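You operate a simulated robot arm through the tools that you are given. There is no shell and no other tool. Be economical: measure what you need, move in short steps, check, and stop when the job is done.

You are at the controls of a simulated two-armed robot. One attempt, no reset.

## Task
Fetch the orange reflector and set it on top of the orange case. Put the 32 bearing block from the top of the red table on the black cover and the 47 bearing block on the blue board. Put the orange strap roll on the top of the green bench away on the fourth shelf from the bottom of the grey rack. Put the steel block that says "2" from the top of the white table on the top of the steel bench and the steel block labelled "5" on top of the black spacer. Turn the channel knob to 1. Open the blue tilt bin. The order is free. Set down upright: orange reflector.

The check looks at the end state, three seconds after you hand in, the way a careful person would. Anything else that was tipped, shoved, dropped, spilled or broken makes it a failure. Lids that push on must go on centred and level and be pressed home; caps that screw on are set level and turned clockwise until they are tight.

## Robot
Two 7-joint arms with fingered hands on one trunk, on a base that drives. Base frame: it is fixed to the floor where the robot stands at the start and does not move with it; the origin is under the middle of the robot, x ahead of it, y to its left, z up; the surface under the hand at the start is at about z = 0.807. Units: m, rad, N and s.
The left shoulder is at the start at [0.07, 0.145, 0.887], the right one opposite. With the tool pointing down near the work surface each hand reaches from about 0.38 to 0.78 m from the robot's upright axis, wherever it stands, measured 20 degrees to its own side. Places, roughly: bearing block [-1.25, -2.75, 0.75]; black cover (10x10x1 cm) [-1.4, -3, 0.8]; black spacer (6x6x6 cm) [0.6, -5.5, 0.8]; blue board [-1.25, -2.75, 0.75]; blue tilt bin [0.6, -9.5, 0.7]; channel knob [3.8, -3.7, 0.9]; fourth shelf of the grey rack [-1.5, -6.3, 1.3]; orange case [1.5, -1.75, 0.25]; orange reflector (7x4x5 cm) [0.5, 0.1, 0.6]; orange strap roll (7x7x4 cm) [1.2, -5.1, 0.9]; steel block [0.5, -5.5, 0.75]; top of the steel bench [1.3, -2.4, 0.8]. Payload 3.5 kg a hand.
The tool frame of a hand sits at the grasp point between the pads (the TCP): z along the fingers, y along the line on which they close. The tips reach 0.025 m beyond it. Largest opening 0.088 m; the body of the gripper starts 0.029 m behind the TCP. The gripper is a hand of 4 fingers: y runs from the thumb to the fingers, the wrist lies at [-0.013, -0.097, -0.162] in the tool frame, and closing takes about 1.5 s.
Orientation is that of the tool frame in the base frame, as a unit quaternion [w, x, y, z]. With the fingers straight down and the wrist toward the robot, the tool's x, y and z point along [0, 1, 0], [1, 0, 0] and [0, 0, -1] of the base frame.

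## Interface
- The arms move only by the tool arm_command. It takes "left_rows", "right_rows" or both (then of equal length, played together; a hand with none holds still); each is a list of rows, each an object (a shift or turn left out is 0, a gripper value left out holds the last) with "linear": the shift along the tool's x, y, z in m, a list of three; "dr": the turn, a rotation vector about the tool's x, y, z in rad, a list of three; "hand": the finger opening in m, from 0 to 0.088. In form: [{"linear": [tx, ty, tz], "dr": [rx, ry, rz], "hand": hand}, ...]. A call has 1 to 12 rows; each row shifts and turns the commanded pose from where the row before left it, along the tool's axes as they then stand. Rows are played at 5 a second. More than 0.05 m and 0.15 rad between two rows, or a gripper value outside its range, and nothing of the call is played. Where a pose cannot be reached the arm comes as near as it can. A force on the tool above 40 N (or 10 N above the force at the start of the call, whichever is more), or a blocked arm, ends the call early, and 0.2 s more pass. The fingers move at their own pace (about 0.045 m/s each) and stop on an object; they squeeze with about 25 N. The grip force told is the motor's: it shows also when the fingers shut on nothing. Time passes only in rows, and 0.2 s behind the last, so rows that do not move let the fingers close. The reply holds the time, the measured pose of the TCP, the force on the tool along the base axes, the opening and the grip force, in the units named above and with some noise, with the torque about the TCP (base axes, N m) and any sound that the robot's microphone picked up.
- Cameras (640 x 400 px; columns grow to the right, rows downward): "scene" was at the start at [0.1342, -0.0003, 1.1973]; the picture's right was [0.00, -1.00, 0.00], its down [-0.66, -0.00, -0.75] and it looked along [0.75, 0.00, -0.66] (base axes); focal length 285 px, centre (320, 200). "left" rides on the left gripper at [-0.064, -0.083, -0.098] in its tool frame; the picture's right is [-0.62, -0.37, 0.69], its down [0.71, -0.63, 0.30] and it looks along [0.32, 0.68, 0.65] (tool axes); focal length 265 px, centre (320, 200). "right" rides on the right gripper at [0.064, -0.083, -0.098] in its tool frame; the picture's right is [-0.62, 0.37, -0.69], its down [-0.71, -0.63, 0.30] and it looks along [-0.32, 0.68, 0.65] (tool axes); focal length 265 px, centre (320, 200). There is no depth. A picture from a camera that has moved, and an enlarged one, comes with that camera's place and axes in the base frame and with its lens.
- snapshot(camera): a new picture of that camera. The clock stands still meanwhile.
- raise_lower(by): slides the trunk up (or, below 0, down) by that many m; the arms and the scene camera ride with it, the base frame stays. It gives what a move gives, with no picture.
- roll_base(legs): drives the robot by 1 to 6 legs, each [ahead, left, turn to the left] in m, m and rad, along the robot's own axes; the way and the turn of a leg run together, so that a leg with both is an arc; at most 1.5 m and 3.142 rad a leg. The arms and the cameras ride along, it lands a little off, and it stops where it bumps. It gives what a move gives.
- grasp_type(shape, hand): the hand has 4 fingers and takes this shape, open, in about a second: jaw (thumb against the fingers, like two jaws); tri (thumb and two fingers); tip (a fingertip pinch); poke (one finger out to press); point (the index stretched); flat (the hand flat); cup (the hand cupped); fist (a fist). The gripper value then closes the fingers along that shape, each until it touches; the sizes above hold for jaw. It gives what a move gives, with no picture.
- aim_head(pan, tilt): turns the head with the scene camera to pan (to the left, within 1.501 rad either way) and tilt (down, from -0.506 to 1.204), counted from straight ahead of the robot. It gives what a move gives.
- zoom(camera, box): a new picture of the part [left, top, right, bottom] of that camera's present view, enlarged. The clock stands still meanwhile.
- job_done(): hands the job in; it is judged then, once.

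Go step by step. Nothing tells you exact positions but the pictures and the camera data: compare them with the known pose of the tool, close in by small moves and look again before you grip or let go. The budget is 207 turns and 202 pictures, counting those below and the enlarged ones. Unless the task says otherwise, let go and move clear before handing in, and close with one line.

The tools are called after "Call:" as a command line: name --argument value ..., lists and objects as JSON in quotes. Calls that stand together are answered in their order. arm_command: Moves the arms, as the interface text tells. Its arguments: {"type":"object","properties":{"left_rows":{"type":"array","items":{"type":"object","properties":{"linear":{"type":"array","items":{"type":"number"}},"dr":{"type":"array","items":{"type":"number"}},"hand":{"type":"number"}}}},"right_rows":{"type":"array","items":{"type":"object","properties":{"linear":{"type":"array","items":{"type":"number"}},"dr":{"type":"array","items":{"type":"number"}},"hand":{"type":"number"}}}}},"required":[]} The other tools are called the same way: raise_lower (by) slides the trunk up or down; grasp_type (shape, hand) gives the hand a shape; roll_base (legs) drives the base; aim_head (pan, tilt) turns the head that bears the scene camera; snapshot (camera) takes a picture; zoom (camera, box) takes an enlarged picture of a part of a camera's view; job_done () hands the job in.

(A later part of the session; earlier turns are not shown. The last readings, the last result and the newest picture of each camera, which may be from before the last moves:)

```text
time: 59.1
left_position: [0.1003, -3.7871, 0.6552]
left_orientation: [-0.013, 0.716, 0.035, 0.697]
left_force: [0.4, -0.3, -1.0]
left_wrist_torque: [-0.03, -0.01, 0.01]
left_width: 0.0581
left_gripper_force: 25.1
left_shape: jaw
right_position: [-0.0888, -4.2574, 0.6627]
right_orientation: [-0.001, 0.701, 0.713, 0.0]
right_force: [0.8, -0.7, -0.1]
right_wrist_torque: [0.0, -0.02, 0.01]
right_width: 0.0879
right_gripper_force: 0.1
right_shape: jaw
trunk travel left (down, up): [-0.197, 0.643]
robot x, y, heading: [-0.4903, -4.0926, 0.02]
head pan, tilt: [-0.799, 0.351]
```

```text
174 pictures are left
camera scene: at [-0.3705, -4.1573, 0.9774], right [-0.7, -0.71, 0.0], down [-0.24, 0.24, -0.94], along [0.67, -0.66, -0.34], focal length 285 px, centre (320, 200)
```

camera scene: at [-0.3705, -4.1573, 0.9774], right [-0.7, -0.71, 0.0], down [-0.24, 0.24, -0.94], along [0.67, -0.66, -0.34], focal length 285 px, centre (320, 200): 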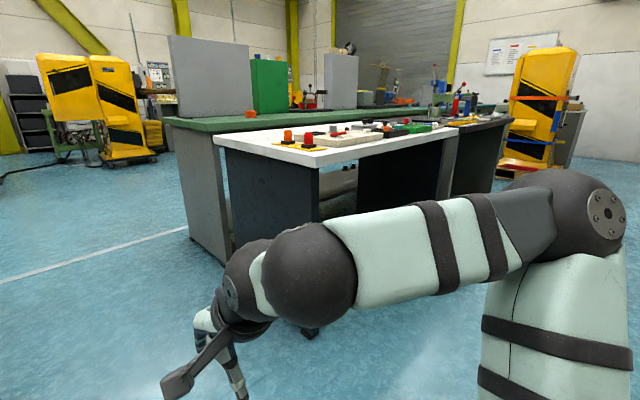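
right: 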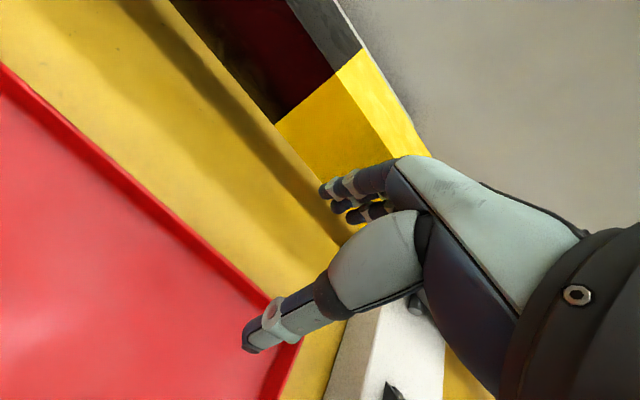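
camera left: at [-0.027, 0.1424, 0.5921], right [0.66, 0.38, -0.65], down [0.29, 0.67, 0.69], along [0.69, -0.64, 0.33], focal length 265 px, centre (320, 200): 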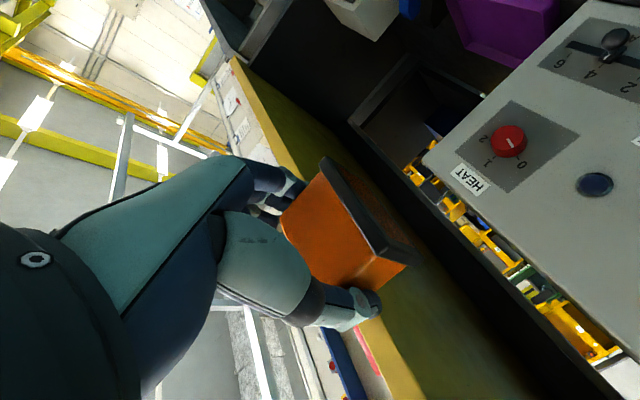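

The gap centre is about y=-4.2. I drive through it to the far aisle and look around.

Call:
roll_base --legs '[[0, -0.1, -0.019], [1.3, 0, 0], [1.35, 0, 0]]'

Call:
aim_head --pan 1.45 --tilt 0.4

Call:
snapshot --camera "scene"

Call:
aim_head --pan 0.3 --tilt 0.3

Call:
snapshot --camera "scene"

```text
time: 72.6
left_position: [2.7298, -3.8766, 0.6548]
left_orientation: [-0.013, 0.716, 0.034, 0.697]
left_force: [-0.4, -0.9, -0.5]
left_wrist_torque: [0.01, 0.01, 0.0]
left_width: 0.0581
left_gripper_force: 24.9
left_shape: jaw
right_position: [2.5421, -4.3461, 0.6629]
right_orientation: [0.0, 0.7, 0.714, 0.001]
right_force: [-0.7, 0.1, 0.4]
right_wrist_torque: [-0.01, -0.01, 0.01]
right_width: 0.0877
right_gripper_force: 0.1
right_shape: jaw
trunk travel left (down, up): [-0.197, 0.643]
robot x, y, heading: [2.1416, -4.1822, 0.021]
head pan, tilt: [-0.799, 0.351]
```

```text
time: 74.7
left_position: [2.7296, -3.8748, 0.6568]
left_orientation: [-0.013, 0.716, 0.034, 0.698]
left_force: [-0.3, -0.3, -0.4]
left_wrist_torque: [-0.01, 0.02, 0.05]
left_width: 0.0582
left_gripper_force: 25.2
left_shape: jaw
right_position: [2.5413, -4.3463, 0.6627]
right_orientation: [0.0, 0.701, 0.713, -0.001]
right_force: [-0.8, 0.4, -0.9]
right_wrist_torque: [0.01, -0.01, -0.01]
right_width: 0.0876
right_gripper_force: 0.1
right_shape: jaw
trunk travel left (down, up): [-0.197, 0.643]
robot x, y, heading: [2.1434, -4.1844, 0.018]
head pan, tilt: [1.45, 0.4]
```

```text
173 pictures are left
camera scene: at [2.2029, -4.089, 0.9729], right [0.99, -0.1, 0.0], down [-0.04, -0.39, -0.92], along [0.09, 0.92, -0.39], focal length 285 px, centre (320, 200)
```

scene: 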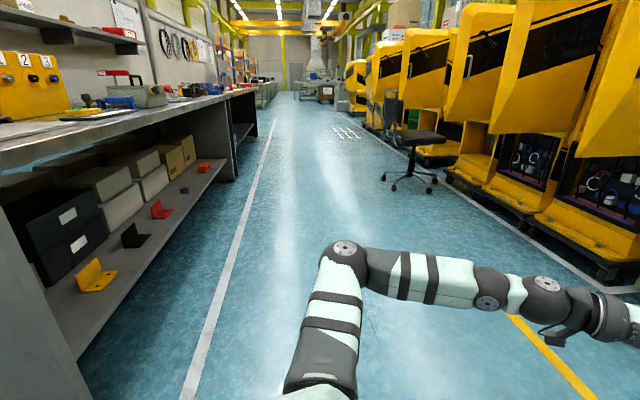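

```text
time: 76.1
left_position: [2.7308, -3.876, 0.655]
left_orientation: [-0.013, 0.716, 0.034, 0.697]
left_force: [-0.2, -1.1, -0.9]
left_wrist_torque: [-0.02, 0.03, 0.01]
left_width: 0.0582
left_gripper_force: 24.5
left_shape: jaw
right_position: [2.5409, -4.347, 0.663]
right_orientation: [0.0, 0.701, 0.713, 0.0]
right_force: [1.5, 0.1, 0.0]
right_wrist_torque: [0.01, -0.01, -0.02]
right_width: 0.0875
right_gripper_force: 0.1
right_shape: jaw
trunk travel left (down, up): [-0.197, 0.643]
robot x, y, heading: [2.1434, -4.1841, 0.016]
head pan, tilt: [0.3, 0.3]
```

```text
172 pictures are left
camera scene: at [2.282, -4.1519, 0.9821], right [0.31, -0.95, 0.0], down [-0.28, -0.09, -0.96], along [0.91, 0.3, -0.3], focal length 285 px, centre (320, 200)
```

scene: 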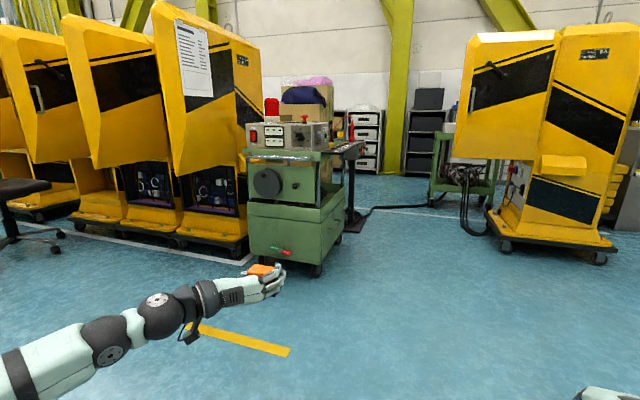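

The lower shelf of the far-side bench holds an orange case, and the cart with the device (channel knob) is ahead. I'll move and turn to face the bench.

Call:
roll_base --legs '[[0.3, 1.0, 0], [0, 0, 1.5708], [0, 0, 1.55]]'

Call:
aim_head --pan -0.8 --tilt 0.5

Call:
snapshot --camera "scene"

```text
time: 89.1
left_position: [1.8271, -3.4534, 0.6553]
left_orientation: [-0.698, -0.028, 0.716, -0.008]
left_force: [0.3, 0.7, -0.4]
left_wrist_torque: [-0.03, -0.01, -0.03]
left_width: 0.0578
left_gripper_force: 24.9
left_shape: jaw
right_position: [2.0209, -2.9855, 0.6626]
right_orientation: [0.001, 0.709, -0.706, 0.0]
right_force: [0.2, -0.5, -0.3]
right_wrist_torque: [0.02, 0.0, 0.0]
right_width: 0.0878
right_gripper_force: 0.1
right_shape: jaw
trunk travel left (down, up): [-0.197, 0.643]
robot x, y, heading: [2.4133, -3.1539, -3.138]
head pan, tilt: [0.3, 0.3]
```

```text
time: 90.5
left_position: [1.8262, -3.4545, 0.6566]
left_orientation: [-0.697, -0.028, 0.717, -0.008]
left_force: [-0.4, 0.4, -0.5]
left_wrist_torque: [0.03, -0.02, 0.01]
left_width: 0.058
left_gripper_force: 24.9
left_shape: jaw
right_position: [2.0203, -2.9859, 0.6635]
right_orientation: [-0.001, 0.708, -0.706, 0.0]
right_force: [-0.6, 0.5, 0.0]
right_wrist_torque: [0.01, -0.01, 0.05]
right_width: 0.0877
right_gripper_force: 0.0
right_shape: jaw
trunk travel left (down, up): [-0.197, 0.643]
robot x, y, heading: [2.4155, -3.1528, -3.13]
head pan, tilt: [-0.799, 0.499]
```

```text
171 pictures are left
camera scene: at [2.3036, -3.0922, 0.9637], right [0.71, 0.7, 0.0], down [0.34, -0.34, -0.88], along [-0.62, 0.63, -0.48], focal length 285 px, centre (320, 200)
```

scene: 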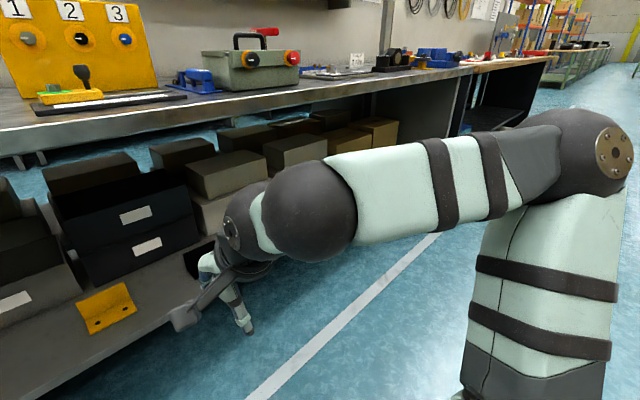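

Now strafe toward the case.

Call:
roll_base --legs '[[-0.1, -0.8, -0.01], [0, -0.8, 0]]'

Call:
aim_head --pan 0.3 --tilt 0.65

Call:
snapshot --camera "scene"

```text
time: 98.7
left_position: [1.9305, -1.8463, 0.6558]
left_orientation: [-0.697, -0.027, 0.717, -0.005]
left_force: [-0.1, -0.7, -0.8]
left_wrist_torque: [-0.04, 0.0, 0.0]
left_width: 0.0574
left_gripper_force: 25.4
left_shape: jaw
right_position: [2.1294, -1.381, 0.6629]
right_orientation: [0.0, -0.706, 0.709, 0.0]
right_force: [0.2, 0.5, 0.0]
right_wrist_torque: [-0.01, -0.01, -0.03]
right_width: 0.0876
right_gripper_force: 0.1
right_shape: jaw
trunk travel left (down, up): [-0.197, 0.643]
robot x, y, heading: [2.5234, -1.5558, 3.137]
head pan, tilt: [-0.799, 0.499]
```

```text
time: 100.0
left_position: [1.9314, -1.846, 0.6555]
left_orientation: [-0.697, -0.027, 0.717, -0.006]
left_force: [-0.2, -0.7, -1.6]
left_wrist_torque: [0.0, -0.03, 0.01]
left_width: 0.0576
left_gripper_force: 24.7
left_shape: jaw
right_position: [2.1293, -1.3811, 0.6616]
right_orientation: [0.0, -0.706, 0.708, 0.0]
right_force: [-0.5, 0.4, -0.2]
right_wrist_torque: [0.0, 0.03, -0.02]
right_width: 0.0879
right_gripper_force: 0.3
right_shape: jaw
trunk travel left (down, up): [-0.197, 0.643]
robot x, y, heading: [2.5245, -1.5523, 3.138]
head pan, tilt: [0.3, 0.649]
```

```text
170 pictures are left
camera scene: at [2.3908, -1.5797, 0.9504], right [-0.29, 0.96, 0.0], down [0.58, 0.18, -0.8], along [-0.76, -0.23, -0.6], focal length 285 px, centre (320, 200)
```

scene: 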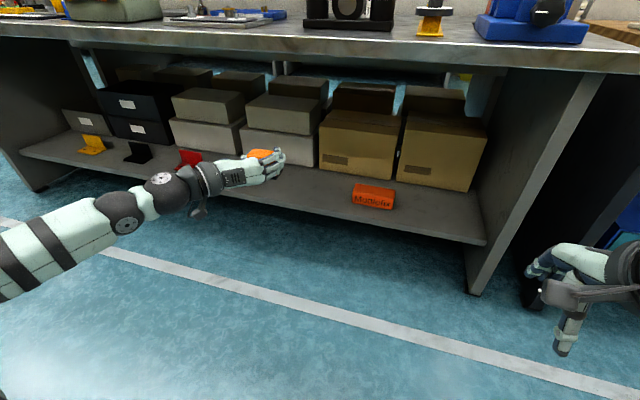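

The small orange case "Multi…" lies on the lower shelf. I lower the trunk and zoom for triangulation.

Call:
zoom --camera "scene" --box '[312, 157, 432, 232]'

Call:
raise_lower --by -0.195

Call:
snapshot --camera "scene"

Call:
zoom --camera "scene" --box '[320, 90, 440, 165]'

```text
5.33 times, centred on (372, 194) of scene
camera zoom: at [2.3908, -1.5797, 0.9504], right [-0.29, 0.96, 0.0], down [0.58, 0.18, -0.8], along [-0.76, -0.23, -0.6], focal length 1522 px, centre (43, 229)
```

zoom: 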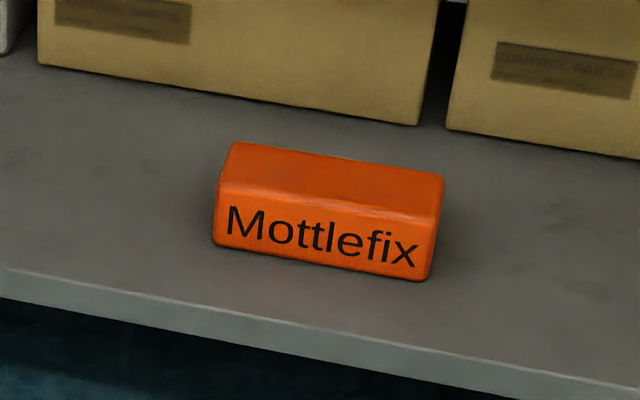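

```text
time: 102.1
left_position: [1.9292, -1.847, 0.46]
left_orientation: [-0.697, -0.027, 0.716, -0.005]
left_force: [0.4, -0.2, -0.9]
left_wrist_torque: [-0.01, 0.02, 0.03]
left_width: 0.0576
left_gripper_force: 25.1
left_shape: jaw
right_position: [2.1291, -1.3807, 0.4673]
right_orientation: [0.0, -0.706, 0.708, 0.0]
right_force: [0.3, -0.1, -0.5]
right_wrist_torque: [0.02, 0.0, -0.02]
right_width: 0.0875
right_gripper_force: 0.0
right_shape: jaw
trunk travel left (down, up): [-0.002, 0.838]
robot x, y, heading: [2.5259, -1.553, 3.141]
head pan, tilt: [0.3, 0.649]
```

```text
168 pictures are left
camera scene: at [2.3909, -1.5797, 0.7554], right [-0.29, 0.96, 0.0], down [0.58, 0.18, -0.8], along [-0.76, -0.23, -0.6], focal length 285 px, centre (320, 200)
```

scene: 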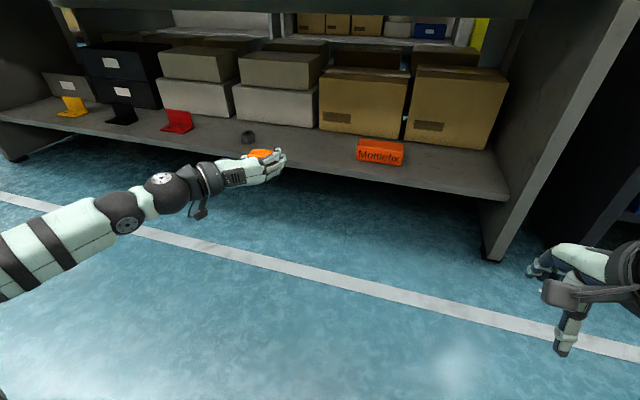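

```text
5.33 times, centred on (380, 128) of scene
camera zoom: at [2.3909, -1.5797, 0.7554], right [-0.29, 0.96, 0.0], down [0.58, 0.18, -0.8], along [-0.76, -0.23, -0.6], focal length 1522 px, centre (0, 587)
```

zoom: 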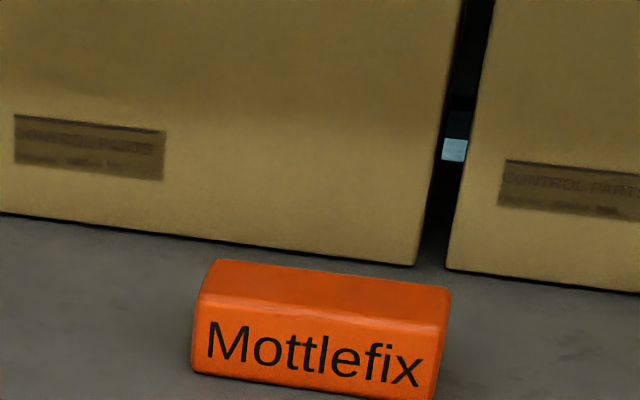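

The case top is at z≈0.315, centred at about (1.474, -1.640). The reflector's TCP target is (1.478, -1.640, 0.35). I lower the arm in free space first.

Call:
arm_command --left_rows '[{"linear": [-0.025, 0, 0]}, {"linear": [-0.025, 0, 0]}, {"linear": [-0.025, 0, 0]}, {"linear": [-0.02, 0, 0]}, {}]'

```text
time: 103.3
left_position: [1.934, -1.8426, 0.3628]
left_orientation: [-0.697, -0.027, 0.716, -0.006]
left_force: [-0.1, 0.2, -0.2]
left_wrist_torque: [0.03, -0.03, 0.03]
left_width: 0.0577
left_gripper_force: 25.1
left_shape: jaw
right_position: [2.1292, -1.3802, 0.4666]
right_orientation: [0.0, -0.706, 0.709, -0.001]
right_force: [0.1, -0.5, 0.6]
right_wrist_torque: [-0.03, -0.01, 0.0]
right_width: 0.0875
right_gripper_force: 0.0
right_shape: jaw
trunk travel left (down, up): [-0.002, 0.838]
robot x, y, heading: [2.5265, -1.5553, 3.142]
head pan, tilt: [0.3, 0.649]
```

Reach is fine. I strafe and drive most of the way, checking before the last centimetres.

Call:
roll_base --legs '[[0, -0.2, 0], [0.34, 0, 0]]'

Call:
snapshot --camera "scene"

```text
time: 106.8
left_position: [1.5968, -1.6446, 0.3637]
left_orientation: [-0.697, -0.029, 0.716, -0.007]
left_force: [-0.8, -0.6, -1.7]
left_wrist_torque: [-0.04, -0.01, -0.01]
left_width: 0.0578
left_gripper_force: 24.5
left_shape: jaw
right_position: [1.7897, -1.1815, 0.4669]
right_orientation: [0.0, 0.708, -0.706, 0.0]
right_force: [-0.6, 0.0, -1.0]
right_wrist_torque: [0.02, 0.01, -0.02]
right_width: 0.0874
right_gripper_force: 0.0
right_shape: jaw
trunk travel left (down, up): [-0.002, 0.838]
robot x, y, heading: [2.1818, -1.3508, -3.144]
head pan, tilt: [0.3, 0.649]
```

```text
166 pictures are left
camera scene: at [2.0521, -1.379, 0.7553], right [-0.3, 0.95, 0.0], down [0.58, 0.18, -0.8], along [-0.76, -0.24, -0.6], focal length 285 px, centre (320, 200)
```

scene: 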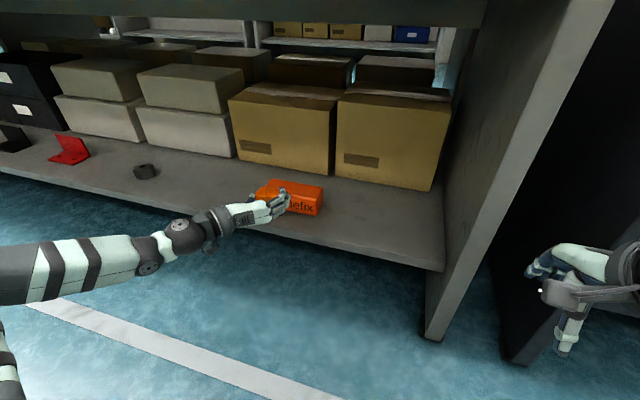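

Call:
roll_base --legs '[[0.05, 0, 0]]'

Call:
arm_command --left_rows '[{"linear": [0, 0.003, 0.023]}, {"linear": [0.001, 0.003, 0.023]}, {"linear": [0, 0, 0.02]}, {}]'

Call:
zoom --camera "scene" --box '[180, 140, 372, 260]'

Call:
snapshot --camera "left"

```text
time: 107.7
left_position: [1.5471, -1.6448, 0.3649]
left_orientation: [-0.697, -0.03, 0.716, -0.007]
left_force: [-0.4, -0.1, -1.0]
left_wrist_torque: [-0.02, -0.05, 0.03]
left_width: 0.0575
left_gripper_force: 24.7
left_shape: jaw
right_position: [1.739, -1.1819, 0.4671]
right_orientation: [0.0, 0.708, -0.706, 0.0]
right_force: [0.1, 0.2, -0.5]
right_wrist_torque: [0.01, 0.0, 0.0]
right_width: 0.0876
right_gripper_force: 0.0
right_shape: jaw
trunk travel left (down, up): [-0.002, 0.838]
robot x, y, heading: [2.1368, -1.354, -3.139]
head pan, tilt: [0.3, 0.649]
```

```text
time: 108.7
left_position: [1.4797, -1.6426, 0.3624]
left_orientation: [-0.697, -0.029, 0.717, -0.007]
left_force: [0.0, 0.0, 0.1]
left_wrist_torque: [0.02, -0.01, 0.0]
left_width: 0.0579
left_gripper_force: 24.5
left_shape: jaw
right_position: [1.7397, -1.182, 0.4679]
right_orientation: [0.0, 0.709, -0.705, 0.001]
right_force: [0.4, 0.4, 0.4]
right_wrist_torque: [0.02, 0.01, -0.02]
right_width: 0.0878
right_gripper_force: 0.0
right_shape: jaw
trunk travel left (down, up): [-0.002, 0.838]
robot x, y, heading: [2.1327, -1.35, -3.139]
head pan, tilt: [0.3, 0.649]
```

```text
3.33 times, centred on (276, 200) of scene
camera zoom: at [2.0017, -1.3791, 0.7553], right [-0.3, 0.95, 0.0], down [0.58, 0.18, -0.8], along [-0.76, -0.24, -0.6], focal length 951 px, centre (467, 200)
```

zoom: 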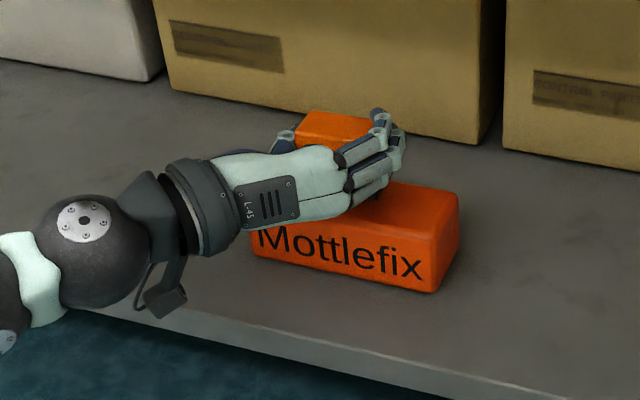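

```text
164 pictures are left
camera left: at [1.585, -1.7183, 0.2995], right [-0.66, -0.38, -0.65], down [-0.29, -0.67, 0.69], along [-0.7, 0.64, 0.33], focal length 265 px, centre (320, 200)
```

left: 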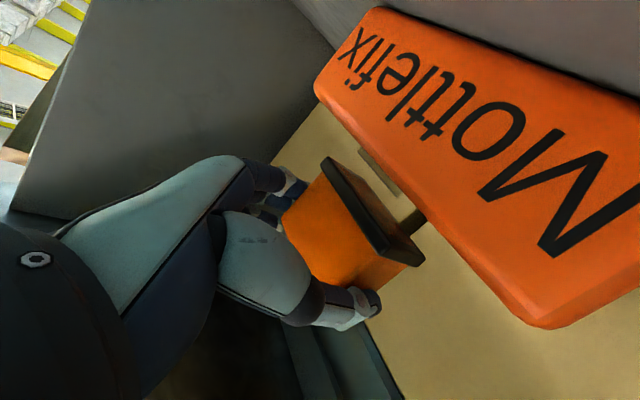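

Alignment over the case is good. I lower gently onto it.

Call:
arm_command --left_rows '[{"linear": [-0.004, 0, 0]}, {"linear": [-0.004, 0, 0]}, {"linear": [-0.003, 0, 0]}, {}]'

Call:
snapshot --camera "left"

```text
time: 109.7
left_position: [1.4802, -1.6412, 0.3506]
left_orientation: [-0.697, -0.029, 0.716, -0.007]
left_force: [-0.4, 0.6, -0.7]
left_wrist_torque: [0.01, -0.02, 0.0]
left_width: 0.0577
left_gripper_force: 24.7
left_shape: jaw
right_position: [1.7395, -1.1809, 0.4678]
right_orientation: [0.0, 0.708, -0.706, 0.0]
right_force: [-0.2, -0.2, 0.0]
right_wrist_torque: [0.01, 0.0, 0.02]
right_width: 0.0876
right_gripper_force: 0.0
right_shape: jaw
trunk travel left (down, up): [-0.002, 0.838]
robot x, y, heading: [2.1358, -1.3578, -3.138]
head pan, tilt: [0.3, 0.649]
```

```text
163 pictures are left
camera left: at [1.5852, -1.7171, 0.2884], right [-0.66, -0.38, -0.65], down [-0.29, -0.67, 0.69], along [-0.7, 0.64, 0.33], focal length 265 px, centre (320, 200)
```

left: 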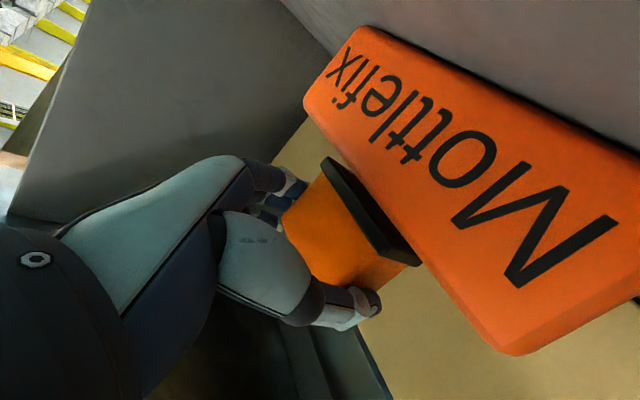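

Call:
arm_command --left_rows '[{"linear": [-0.002, 0, 0]}, {"linear": [-0.002, 0, 0]}, {}]'

Call:
zoom --camera "left" --box '[280, 130, 440, 280]'

```text
time: 110.5
left_position: [1.4805, -1.6418, 0.3486]
left_orientation: [-0.697, -0.029, 0.716, -0.008]
left_force: [0.9, -0.1, -0.9]
left_wrist_torque: [0.02, -0.02, -0.01]
left_width: 0.0577
left_gripper_force: 25.0
left_shape: jaw
right_position: [1.7381, -1.1815, 0.4672]
right_orientation: [0.0, 0.709, -0.706, 0.0]
right_force: [-0.4, 0.2, 0.8]
right_wrist_torque: [0.0, -0.02, 0.01]
right_width: 0.0876
right_gripper_force: 0.1
right_shape: jaw
trunk travel left (down, up): [-0.002, 0.838]
robot x, y, heading: [2.1335, -1.3509, -3.143]
head pan, tilt: [0.3, 0.649]
```

```text
2.67 times, centred on (360, 205) of left
camera zoom: at [1.5855, -1.717, 0.2844], right [-0.66, -0.38, -0.65], down [-0.29, -0.67, 0.69], along [-0.7, 0.64, 0.33], focal length 708 px, centre (213, 187)
```

zoom: 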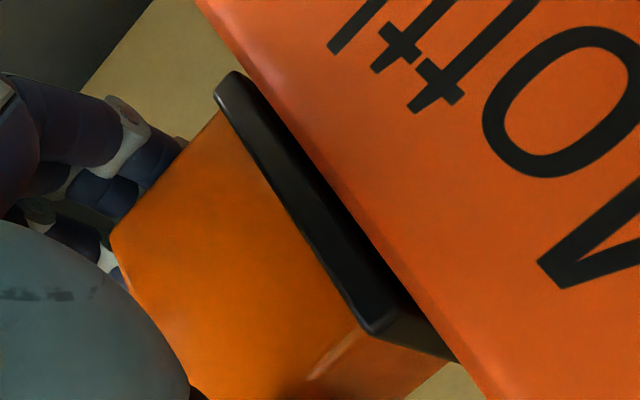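

Call:
arm_command --left_rows '[{"linear": [-0.002, 0, 0]}, {"linear": [-0.002, 0, 0]}, {}]'

Call:
zoom --camera "left" --box '[280, 130, 440, 280]'

```text
time: 111.3
left_position: [1.4804, -1.6414, 0.3454]
left_orientation: [-0.698, -0.028, 0.716, -0.008]
left_force: [-0.6, -1.5, 2.9]
left_wrist_torque: [0.05, 0.05, 0.02]
left_width: 0.0578
left_gripper_force: 25.0
left_shape: jaw
right_position: [1.7394, -1.1811, 0.4674]
right_orientation: [0.0, 0.709, -0.706, 0.0]
right_force: [0.8, -0.8, -0.6]
right_wrist_torque: [-0.03, -0.01, 0.0]
right_width: 0.0875
right_gripper_force: 0.0
right_shape: jaw
trunk travel left (down, up): [-0.002, 0.838]
robot x, y, heading: [2.1372, -1.3546, -3.141]
head pan, tilt: [0.3, 0.649]
```

```text
2.67 times, centred on (360, 205) of left
camera zoom: at [1.5855, -1.7164, 0.2814], right [-0.66, -0.38, -0.65], down [-0.29, -0.67, 0.69], along [-0.7, 0.64, 0.33], focal length 708 px, centre (213, 187)
```

zoom: 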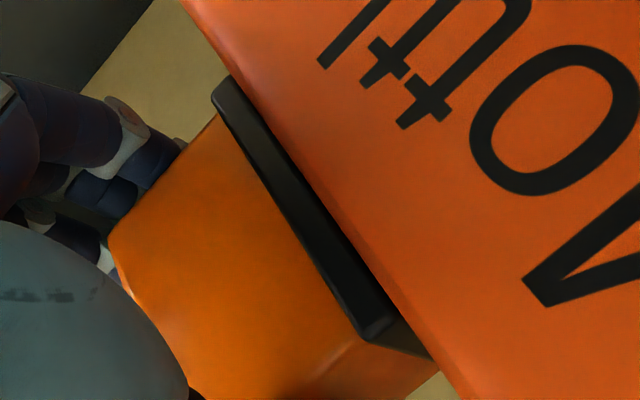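

Contact is felt (about 3 N up). I release, then back out straight.

Call:
arm_command --left_rows '[{"hand": 0.062}, {"hand": 0.07}, {"hand": 0.08}, {"hand": 0.088}, {"hand": 0.088}, {"hand": 0.088}, {"hand": 0.088}]'

Call:
snapshot --camera "left"

```text
time: 112.9
left_position: [1.4808, -1.6405, 0.3431]
left_orientation: [-0.697, -0.029, 0.717, -0.007]
left_force: [-0.3, 0.4, -0.9]
left_wrist_torque: [-0.01, -0.03, 0.0]
left_width: 0.0875
left_gripper_force: 0.0
left_shape: jaw
right_position: [1.7396, -1.1821, 0.4676]
right_orientation: [-0.001, 0.708, -0.706, 0.0]
right_force: [-0.3, 1.1, -0.8]
right_wrist_torque: [0.01, 0.02, 0.02]
right_width: 0.0876
right_gripper_force: 0.1
right_shape: jaw
trunk travel left (down, up): [-0.002, 0.838]
robot x, y, heading: [2.1344, -1.3477, -3.135]
head pan, tilt: [0.3, 0.649]
```

```text
160 pictures are left
camera left: at [1.5857, -1.7165, 0.2805], right [-0.66, -0.38, -0.65], down [-0.29, -0.67, 0.69], along [-0.7, 0.64, 0.33], focal length 265 px, centre (320, 200)
```

left: 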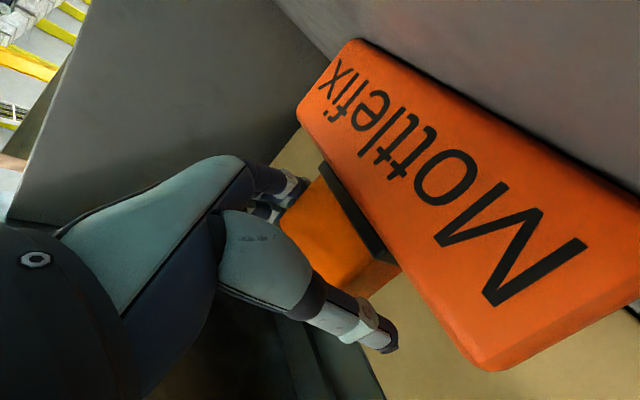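

Call:
roll_base --legs '[[-0.4, 0, 0]]'

Call:
zoom --camera "scene" --box '[260, 80, 500, 230]'

```text
time: 115.4
left_position: [1.8859, -1.642, 0.3434]
left_orientation: [-0.697, -0.029, 0.716, -0.008]
left_force: [-0.7, 0.5, 0.6]
left_wrist_torque: [-0.01, 0.01, -0.01]
left_width: 0.0877
left_gripper_force: 0.0
left_shape: jaw
right_position: [2.1419, -1.1809, 0.4673]
right_orientation: [-0.001, 0.71, -0.704, 0.0]
right_force: [0.2, 0.2, -0.6]
right_wrist_torque: [0.0, 0.0, 0.01]
right_width: 0.0878
right_gripper_force: 0.1
right_shape: jaw
trunk travel left (down, up): [-0.002, 0.838]
robot x, y, heading: [2.5392, -1.3508, -3.136]
head pan, tilt: [0.3, 0.649]
```

```text
2.67 times, centred on (380, 155) of scene
camera zoom: at [2.405, -1.3775, 0.7554], right [-0.3, 0.95, 0.0], down [0.58, 0.18, -0.8], along [-0.76, -0.24, -0.6], focal length 761 px, centre (160, 320)
```

zoom: 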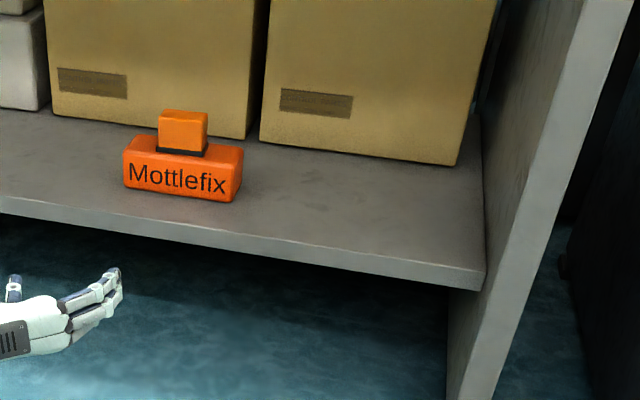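

Reflector is upright and centred on the case. Now I restore the left arm and head for the cart with the knob.

Call:
raise_lower --by 0.45

Call:
arm_command --left_rows '[{"linear": [0.0, 0, -0.02], "dr": [0.0863, -0.0863, -0.0863]}, {"linear": [0.0, 0, -0.02], "dr": [0.0863, -0.0863, -0.0863]}, {"dr": [0.0863, -0.0863, -0.0863]}, {"dr": [0.0863, -0.0863, -0.0863]}, {"dr": [0.0863, -0.0863, -0.0863]}, {"dr": [0.0863, -0.0863, -0.0863]}, {"dr": [0.0863, -0.0863, -0.0863]}, {"dr": [0.0863, -0.0863, -0.0863]}, {"dr": [0.0863, -0.0863, -0.0863]}, {"dr": [0.0863, -0.0863, -0.0863]}, {"dr": [0.0863, -0.0863, -0.0863]}, {"dr": [0.0863, -0.0863, -0.0863]}]'

Call:
arm_command --left_rows '[{"dr": [0.0863, -0.0863, -0.0863]}, {"dr": [0.0863, -0.0863, -0.0863]}, {}, {}]'

Call:
aim_head --pan 0 --tilt 0.4

Call:
snapshot --camera "scene"

```text
refused: 0.45 is not a number from -0.4 to 0.4
```

```text
time: 118.0
left_position: [1.9259, -1.6393, 0.347]
left_orientation: [-0.101, -0.661, 0.743, 0.0]
left_force: [-0.1, -0.4, 0.2]
left_wrist_torque: [-0.02, 0.0, 0.0]
left_width: 0.0877
left_gripper_force: 0.1
left_shape: jaw
right_position: [2.1399, -1.1814, 0.4668]
right_orientation: [0.0, 0.709, -0.705, 0.001]
right_force: [0.2, 0.4, -0.1]
right_wrist_torque: [0.0, 0.0, 0.0]
right_width: 0.0877
right_gripper_force: 0.1
right_shape: jaw
trunk travel left (down, up): [-0.002, 0.838]
robot x, y, heading: [2.5371, -1.352, -3.135]
head pan, tilt: [0.3, 0.649]
```

```text
time: 119.0
left_position: [1.9259, -1.6382, 0.3469]
left_orientation: [-0.02, 0.726, -0.688, -0.001]
left_force: [0.4, 0.1, -0.2]
left_wrist_torque: [0.0, -0.02, 0.01]
left_width: 0.0876
left_gripper_force: 0.0
left_shape: jaw
right_position: [2.1423, -1.1817, 0.4675]
right_orientation: [0.0, 0.71, -0.704, 0.0]
right_force: [0.9, -0.5, 0.3]
right_wrist_torque: [-0.03, -0.03, 0.0]
right_width: 0.0877
right_gripper_force: 0.1
right_shape: jaw
trunk travel left (down, up): [-0.002, 0.838]
robot x, y, heading: [2.5351, -1.3457, -3.137]
head pan, tilt: [0.3, 0.649]
```

```text
time: 119.8
left_position: [1.9253, -1.6378, 0.3466]
left_orientation: [-0.018, 0.726, -0.688, -0.001]
left_force: [-0.4, -0.4, -0.3]
left_wrist_torque: [0.02, -0.03, 0.01]
left_width: 0.0879
left_gripper_force: 0.0
left_shape: jaw
right_position: [2.1418, -1.1807, 0.4676]
right_orientation: [0.0, 0.709, -0.705, 0.0]
right_force: [-0.8, 0.0, 0.5]
right_wrist_torque: [0.01, -0.02, 0.06]
right_width: 0.0878
right_gripper_force: 0.1
right_shape: jaw
trunk travel left (down, up): [-0.002, 0.838]
robot x, y, heading: [2.5401, -1.35, -3.136]
head pan, tilt: [0.0, 0.4]
```

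```text
158 pictures are left
camera scene: at [2.3951, -1.3519, 0.7778], right [-0.01, 1.0, 0.0], down [0.39, 0.0, -0.92], along [-0.92, -0.01, -0.39], focal length 285 px, centre (320, 200)
```

scene: 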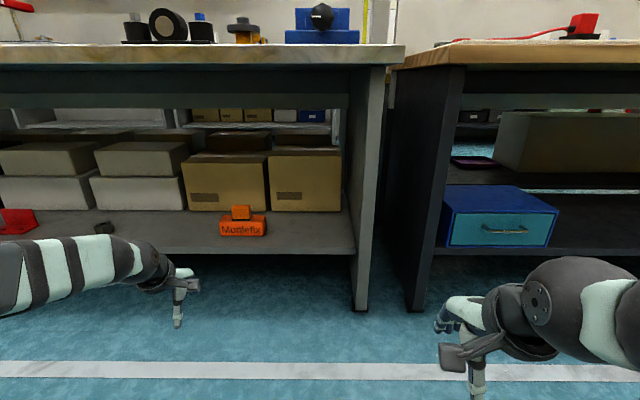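

Raise the trunk, go back down the aisle and turn to face the cart.

Call:
raise_lower --by 0.4

Call:
arm_command --left_rows '[{"linear": [0, -0.04, 0]}, {"linear": [0, -0.04, 0]}, {"linear": [0, -0.04, 0]}, {"linear": [0, -0.04, 0]}, {}]'

Call:
roll_base --legs '[[-0.05, 1.1, 0], [0, 1.1, 0], [0, 0, 1.57], [0, 0, 1.565]]'

Call:
aim_head --pan 0 --tilt 0.35

Call:
snapshot --camera "scene"

```text
time: 123.6
left_position: [1.9239, -1.6371, 0.7456]
left_orientation: [-0.019, 0.726, -0.688, -0.001]
left_force: [0.0, 0.1, -0.5]
left_wrist_torque: [0.02, -0.01, -0.03]
left_width: 0.0877
left_gripper_force: 0.0
left_shape: jaw
right_position: [2.1418, -1.181, 0.8675]
right_orientation: [0.0, 0.709, -0.705, 0.0]
right_force: [0.7, 0.1, -0.1]
right_wrist_torque: [-0.01, -0.02, -0.01]
right_width: 0.0876
right_gripper_force: 0.0
right_shape: jaw
trunk travel left (down, up): [-0.402, 0.438]
robot x, y, heading: [2.5404, -1.3511, -3.134]
head pan, tilt: [0.0, 0.4]
```

```text
time: 124.8
left_position: [2.0861, -1.6289, 0.7499]
left_orientation: [-0.019, 0.726, -0.688, -0.001]
left_force: [0.5, -0.1, 0.3]
left_wrist_torque: [0.03, 0.0, -0.02]
left_width: 0.0877
left_gripper_force: 0.1
left_shape: jaw
right_position: [2.1417, -1.1805, 0.8671]
right_orientation: [0.0, 0.71, -0.705, 0.0]
right_force: [0.0, 0.2, -0.4]
right_wrist_torque: [0.01, -0.01, 0.02]
right_width: 0.0877
right_gripper_force: 0.1
right_shape: jaw
trunk travel left (down, up): [-0.402, 0.438]
robot x, y, heading: [2.5389, -1.3507, -3.134]
head pan, tilt: [0.0, 0.4]
```

```text
time: 143.3
left_position: [3.056, -3.3025, 0.7512]
left_orientation: [0.0, 0.705, 0.709, -0.019]
left_force: [0.9, -0.1, 0.1]
left_wrist_torque: [0.02, 0.01, 0.02]
left_width: 0.0877
left_gripper_force: 0.0
left_shape: jaw
right_position: [2.9782, -3.748, 0.8666]
right_orientation: [-0.001, 0.721, 0.693, 0.0]
right_force: [0.2, -0.1, -0.6]
right_wrist_torque: [0.0, 0.01, -0.01]
right_width: 0.0876
right_gripper_force: 0.1
right_shape: jaw
trunk travel left (down, up): [-0.402, 0.438]
robot x, y, heading: [2.5938, -3.561, -0.042]
head pan, tilt: [0.0, 0.4]
```

```text
time: 144.0
left_position: [3.0559, -3.3024, 0.7503]
left_orientation: [0.0, 0.705, 0.709, -0.018]
left_force: [0.6, 0.1, 1.1]
left_wrist_torque: [0.01, 0.01, 0.0]
left_width: 0.0879
left_gripper_force: 0.1
left_shape: jaw
right_position: [2.9777, -3.7472, 0.8664]
right_orientation: [0.0, 0.721, 0.693, 0.0]
right_force: [0.6, -0.5, 0.9]
right_wrist_torque: [0.01, -0.02, 0.02]
right_width: 0.0875
right_gripper_force: 0.0
right_shape: jaw
trunk travel left (down, up): [-0.402, 0.438]
robot x, y, heading: [2.594, -3.5607, -0.036]
head pan, tilt: [0.0, 0.351]
```

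```text
157 pictures are left
camera scene: at [2.7341, -3.5655, 1.1824], right [-0.04, -1.0, 0.0], down [-0.34, 0.01, -0.94], along [0.94, -0.04, -0.34], focal length 285 px, centre (320, 200)
```

scene: 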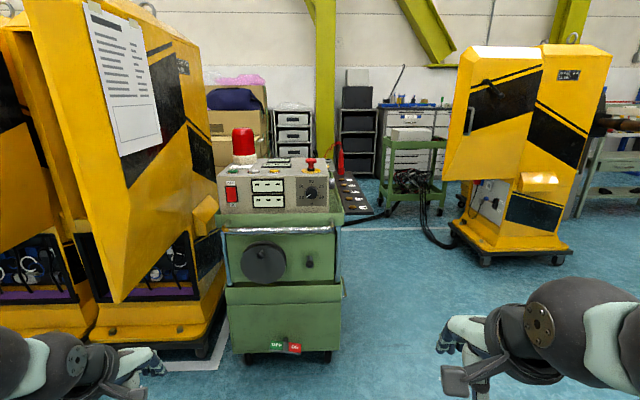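

Call:
zoom --camera "scene" --box '[205, 120, 349, 210]'

```text
4.44 times, centred on (277, 165) of scene
camera zoom: at [2.7341, -3.5655, 1.1824], right [-0.04, -1.0, 0.0], down [-0.34, 0.01, -0.94], along [0.94, -0.04, -0.34], focal length 1268 px, centre (511, 356)
```

zoom: 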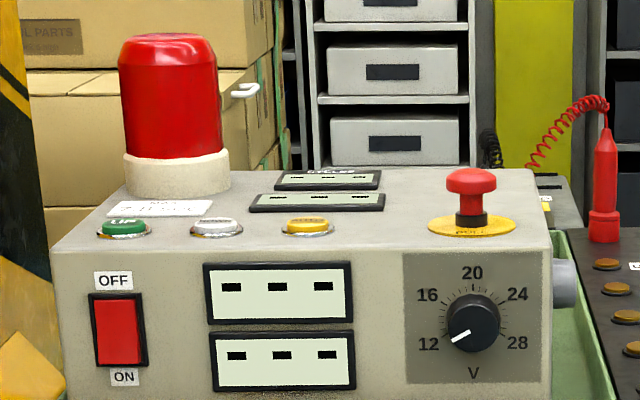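

That visible knob is a voltage selector; a knob on the right-hand side of the box protrudes. I move around to view that side.

Call:
roll_base --legs '[[0, -1.1, 0.03], [0.75, 0, 0], [0, 0, 1.5]]'

Call:
aim_head --pan -0.2 --tilt 0.4

Call:
snapshot --camera "scene"

```text
time: 156.9
left_position: [3.0523, -4.1895, 0.7511]
left_orientation: [0.012, 0.006, 1.0, -0.013]
left_force: [-0.3, -0.2, 0.5]
left_wrist_torque: [0.02, 0.0, 0.02]
left_width: 0.0876
left_gripper_force: 0.1
left_shape: jaw
right_position: [3.4957, -4.273, 0.8678]
right_orientation: [0.0, 0.029, 1.0, 0.001]
right_force: [0.6, -0.1, -0.2]
right_wrist_torque: [0.0, 0.0, 0.02]
right_width: 0.088
right_gripper_force: 0.2
right_shape: jaw
trunk travel left (down, up): [-0.402, 0.438]
robot x, y, heading: [3.3001, -4.6565, 1.512]
head pan, tilt: [0.0, 0.351]
```

```text
time: 157.6
left_position: [3.0531, -4.1889, 0.75]
left_orientation: [0.012, 0.006, 1.0, -0.013]
left_force: [-0.1, 0.0, 0.1]
left_wrist_torque: [-0.03, 0.02, 0.0]
left_width: 0.0875
left_gripper_force: 0.1
left_shape: jaw
right_position: [3.4964, -4.2732, 0.8683]
right_orientation: [0.0, 0.029, 1.0, 0.0]
right_force: [0.1, -1.8, -0.5]
right_wrist_torque: [0.0, 0.07, 0.01]
right_width: 0.0876
right_gripper_force: 0.1
right_shape: jaw
trunk travel left (down, up): [-0.402, 0.438]
robot x, y, heading: [3.3025, -4.6581, 1.515]
head pan, tilt: [-0.201, 0.4]
```

```text
155 pictures are left
camera scene: at [3.328, -4.5188, 1.1779], right [0.97, -0.25, 0.0], down [-0.1, -0.38, -0.92], along [0.23, 0.89, -0.39], focal length 285 px, centre (320, 200)
```

scene: 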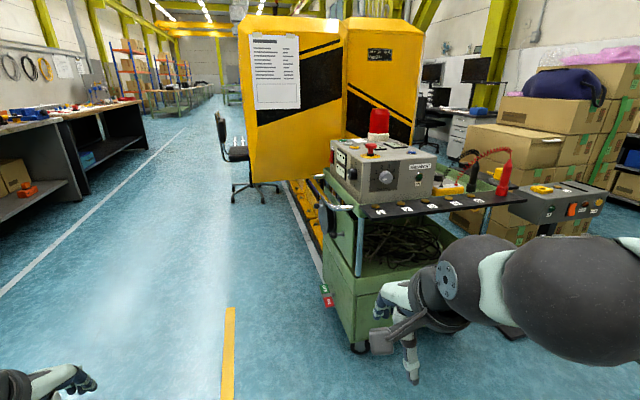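

Call:
zoom --camera "scene" --box '[320, 130, 464, 220]'

Call:
zoom --camera "scene" --box '[464, 130, 640, 240]'

```text
4.44 times, centred on (392, 175) of scene
camera zoom: at [3.328, -4.5188, 1.1779], right [0.97, -0.25, 0.0], down [-0.1, -0.38, -0.92], along [0.23, 0.89, -0.39], focal length 1268 px, centre (0, 311)
```

zoom: 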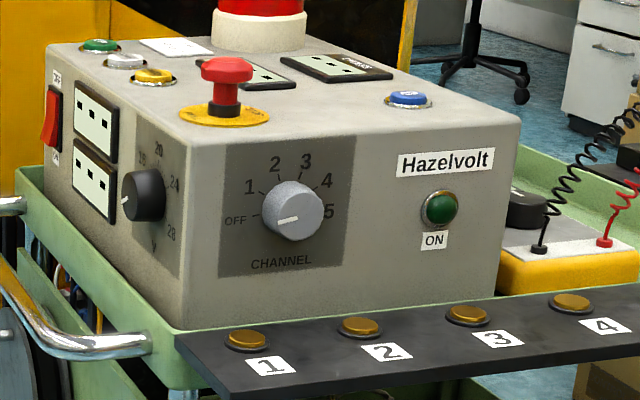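

```text
3.64 times, centred on (552, 185) of scene
camera zoom: at [3.328, -4.5188, 1.1779], right [0.97, -0.25, 0.0], down [-0.1, -0.38, -0.92], along [0.23, 0.89, -0.39], focal length 1038 px, centre (-524, 254)
```

zoom: 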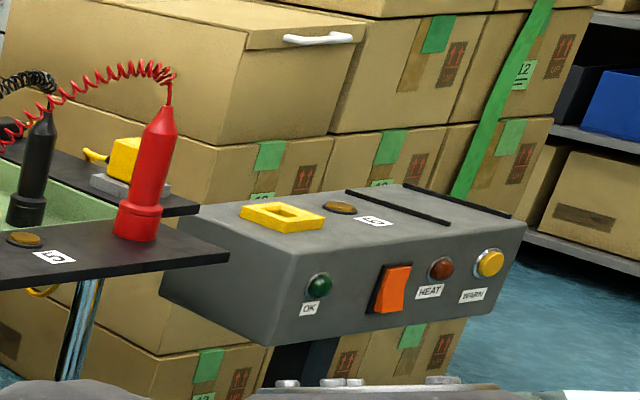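

Found the CHANNEL knob on the Hazelvolt box, at about (3.71, -3.80, 0.92), pointing at OFF. I'll point the left hand forward (rolled a bit back) in free space and raise the right hand out of the way.

Call:
arm_command --left_rows '[{"dr": [-0.0863, 0.0863, 0.0863]}, {"dr": [-0.0863, 0.0863, 0.0863]}, {"dr": [-0.0863, 0.0863, 0.0863]}, {"dr": [-0.0863, 0.0863, 0.0863]}, {"dr": [-0.0863, 0.0863, 0.0863]}, {"dr": [-0.0863, 0.0863, 0.0863]}, {"dr": [-0.0863, 0.0863, 0.0863]}, {"dr": [-0.0863, 0.0863, 0.0863]}, {"dr": [-0.0863, 0.0863, 0.0863]}, {"dr": [-0.0863, 0.0863, 0.0863]}, {"dr": [-0.0863, 0.0863, 0.0863]}, {"dr": [-0.0863, 0.0863, 0.0863]}]' --right_rows '[{"linear": [0, 0, -0.02]}, {"linear": [0, 0, -0.02]}, {"linear": [0, 0, -0.02]}, {"linear": [0, 0, -0.02]}, {"linear": [0, 0, -0.02]}, {"linear": [0, 0, -0.02]}, {"linear": [0, 0, -0.02]}, {"linear": [0, 0, -0.02]}, {}, {}, {}, {}]'

Call:
arm_command --left_rows '[{"dr": [0, 0, -0.13]}, {"dr": [0, 0, -0.13]}, {"dr": [-0.0863, 0.0863, 0.0863]}, {"dr": [-0.0863, 0.0863, 0.0863]}, {"dr": [0, 0, -0.13]}, {"dr": [0, 0, -0.13]}, {}]'

Call:
roll_base --legs '[[0, -0.45, 0.055]]'

Call:
aim_head --pan 0 --tilt 0.4

Call:
snapshot --camera "scene"

```text
time: 160.2
left_position: [3.0509, -4.1812, 0.7501]
left_orientation: [-0.434, 0.455, 0.634, 0.45]
left_force: [0.0, -0.3, 0.5]
left_wrist_torque: [-0.04, -0.01, 0.02]
left_width: 0.0875
left_gripper_force: 0.0
left_shape: jaw
left hand out of reach, approached as far as the arm can: row 7
right_position: [3.4917, -4.2521, 1.0115]
right_orientation: [0.0, 0.029, 1.0, -0.001]
right_force: [0.9, -0.4, -0.1]
right_wrist_torque: [0.02, 0.0, 0.02]
right_width: 0.0878
right_gripper_force: 0.0
right_shape: jaw
right hand out of reach, approached as far as the arm can: row 6, 7, 8
trunk travel left (down, up): [-0.402, 0.438]
robot x, y, heading: [3.3031, -4.6599, 1.51]
head pan, tilt: [-0.201, 0.4]
```

```text
time: 161.8
left_position: [3.0292, -4.1555, 0.7685]
left_orientation: [-0.362, 0.334, 0.622, 0.609]
left_force: [-0.5, 0.1, -0.2]
left_wrist_torque: [0.04, -0.03, -0.02]
left_width: 0.0879
left_gripper_force: 0.1
left_shape: jaw
left hand out of reach, approached as far as the arm can: row 3, 4
right_position: [3.4912, -4.2523, 1.0123]
right_orientation: [0.0, 0.029, 1.0, 0.0]
right_force: [0.6, -0.2, -0.2]
right_wrist_torque: [0.01, 0.0, 0.0]
right_width: 0.088
right_gripper_force: 0.0
right_shape: jaw
trunk travel left (down, up): [-0.402, 0.438]
robot x, y, heading: [3.3016, -4.6587, 1.512]
head pan, tilt: [-0.201, 0.4]
```

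```text
time: 164.6
left_position: [3.4561, -4.1853, 0.7682]
left_orientation: [-0.382, 0.314, 0.632, 0.597]
left_force: [0.3, -0.2, -0.3]
left_wrist_torque: [-0.02, 0.01, -0.01]
left_width: 0.0875
left_gripper_force: 0.1
left_shape: jaw
right_position: [3.9231, -4.2533, 1.0134]
right_orientation: [0.0, -0.002, 1.0, 0.001]
right_force: [1.1, -0.4, 0.1]
right_wrist_torque: [-0.02, 0.01, -0.01]
right_width: 0.0877
right_gripper_force: 0.0
right_shape: jaw
trunk travel left (down, up): [-0.402, 0.438]
robot x, y, heading: [3.7608, -4.6697, 1.577]
head pan, tilt: [-0.201, 0.4]
```

```text
time: 165.3
left_position: [3.4554, -4.1851, 0.7674]
left_orientation: [-0.382, 0.314, 0.632, 0.597]
left_force: [-1.0, -0.1, 0.2]
left_wrist_torque: [-0.01, 0.03, -0.04]
left_width: 0.0877
left_gripper_force: 0.1
left_shape: jaw
right_position: [3.9231, -4.2536, 1.0121]
right_orientation: [0.0, -0.002, 1.0, 0.0]
right_force: [-0.1, 0.3, 0.7]
right_wrist_torque: [0.03, 0.01, -0.03]
right_width: 0.0878
right_gripper_force: 0.1
right_shape: jaw
trunk travel left (down, up): [-0.402, 0.438]
robot x, y, heading: [3.7597, -4.6768, 1.574]
head pan, tilt: [0.0, 0.4]
```

```text
152 pictures are left
camera scene: at [3.7589, -4.5274, 1.1779], right [1.0, 0.01, 0.0], down [0.0, -0.39, -0.92], along [0.0, 0.92, -0.39], focal length 285 px, centre (320, 200)
```

scene: 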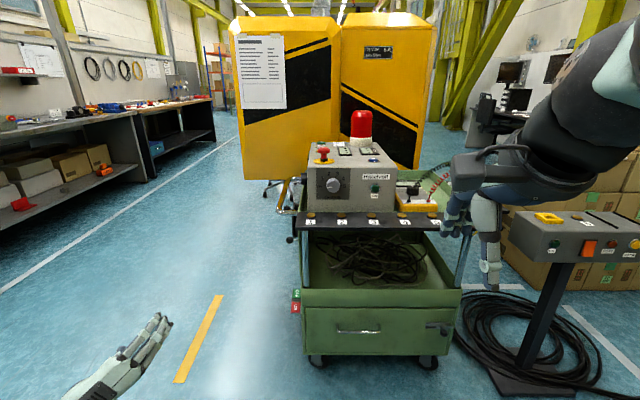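

Call:
zoom --camera "scene" --box '[284, 140, 404, 235]'

Call:
raise_lower --by 0.15

Call:
zoom --camera "scene" --box '[284, 180, 404, 275]'

```text
4.21 times, centred on (344, 188) of scene
camera zoom: at [3.7589, -4.5274, 1.1779], right [1.0, 0.01, 0.0], down [0.0, -0.39, -0.92], along [0.0, 0.92, -0.39], focal length 1201 px, centre (219, 253)
```

zoom: 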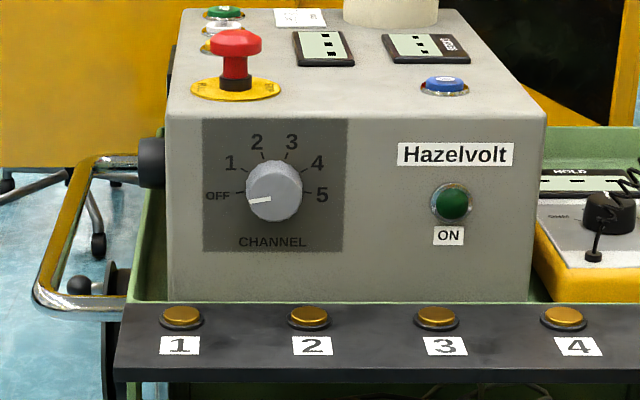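

```text
time: 167.1
left_position: [3.4563, -4.1835, 0.9173]
left_orientation: [-0.381, 0.314, 0.632, 0.597]
left_force: [-0.5, 0.6, 0.4]
left_wrist_torque: [0.0, 0.02, 0.03]
left_width: 0.0878
left_gripper_force: 0.1
left_shape: jaw
right_position: [3.9234, -4.253, 1.1617]
right_orientation: [0.0, -0.002, 1.0, 0.001]
right_force: [0.1, 0.4, -0.9]
right_wrist_torque: [0.02, 0.01, -0.02]
right_width: 0.0874
right_gripper_force: 0.1
right_shape: jaw
trunk travel left (down, up): [-0.552, 0.288]
robot x, y, heading: [3.7572, -4.6688, 1.575]
head pan, tilt: [0.0, 0.4]
```

```text
4.21 times, centred on (344, 228) of scene
camera zoom: at [3.7588, -4.5272, 1.3278], right [1.0, 0.01, 0.0], down [0.0, -0.39, -0.92], along [-0.01, 0.92, -0.39], focal length 1201 px, centre (219, 84)
```

zoom: 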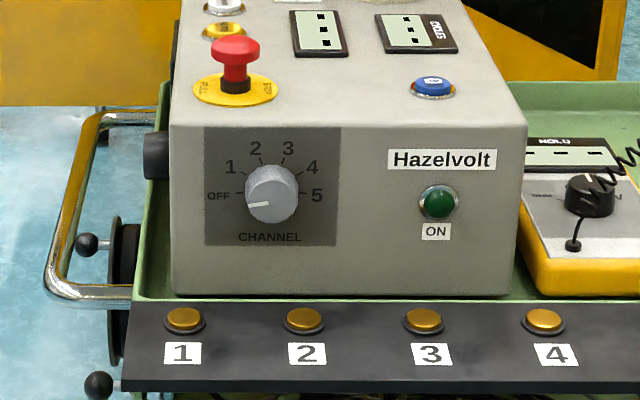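

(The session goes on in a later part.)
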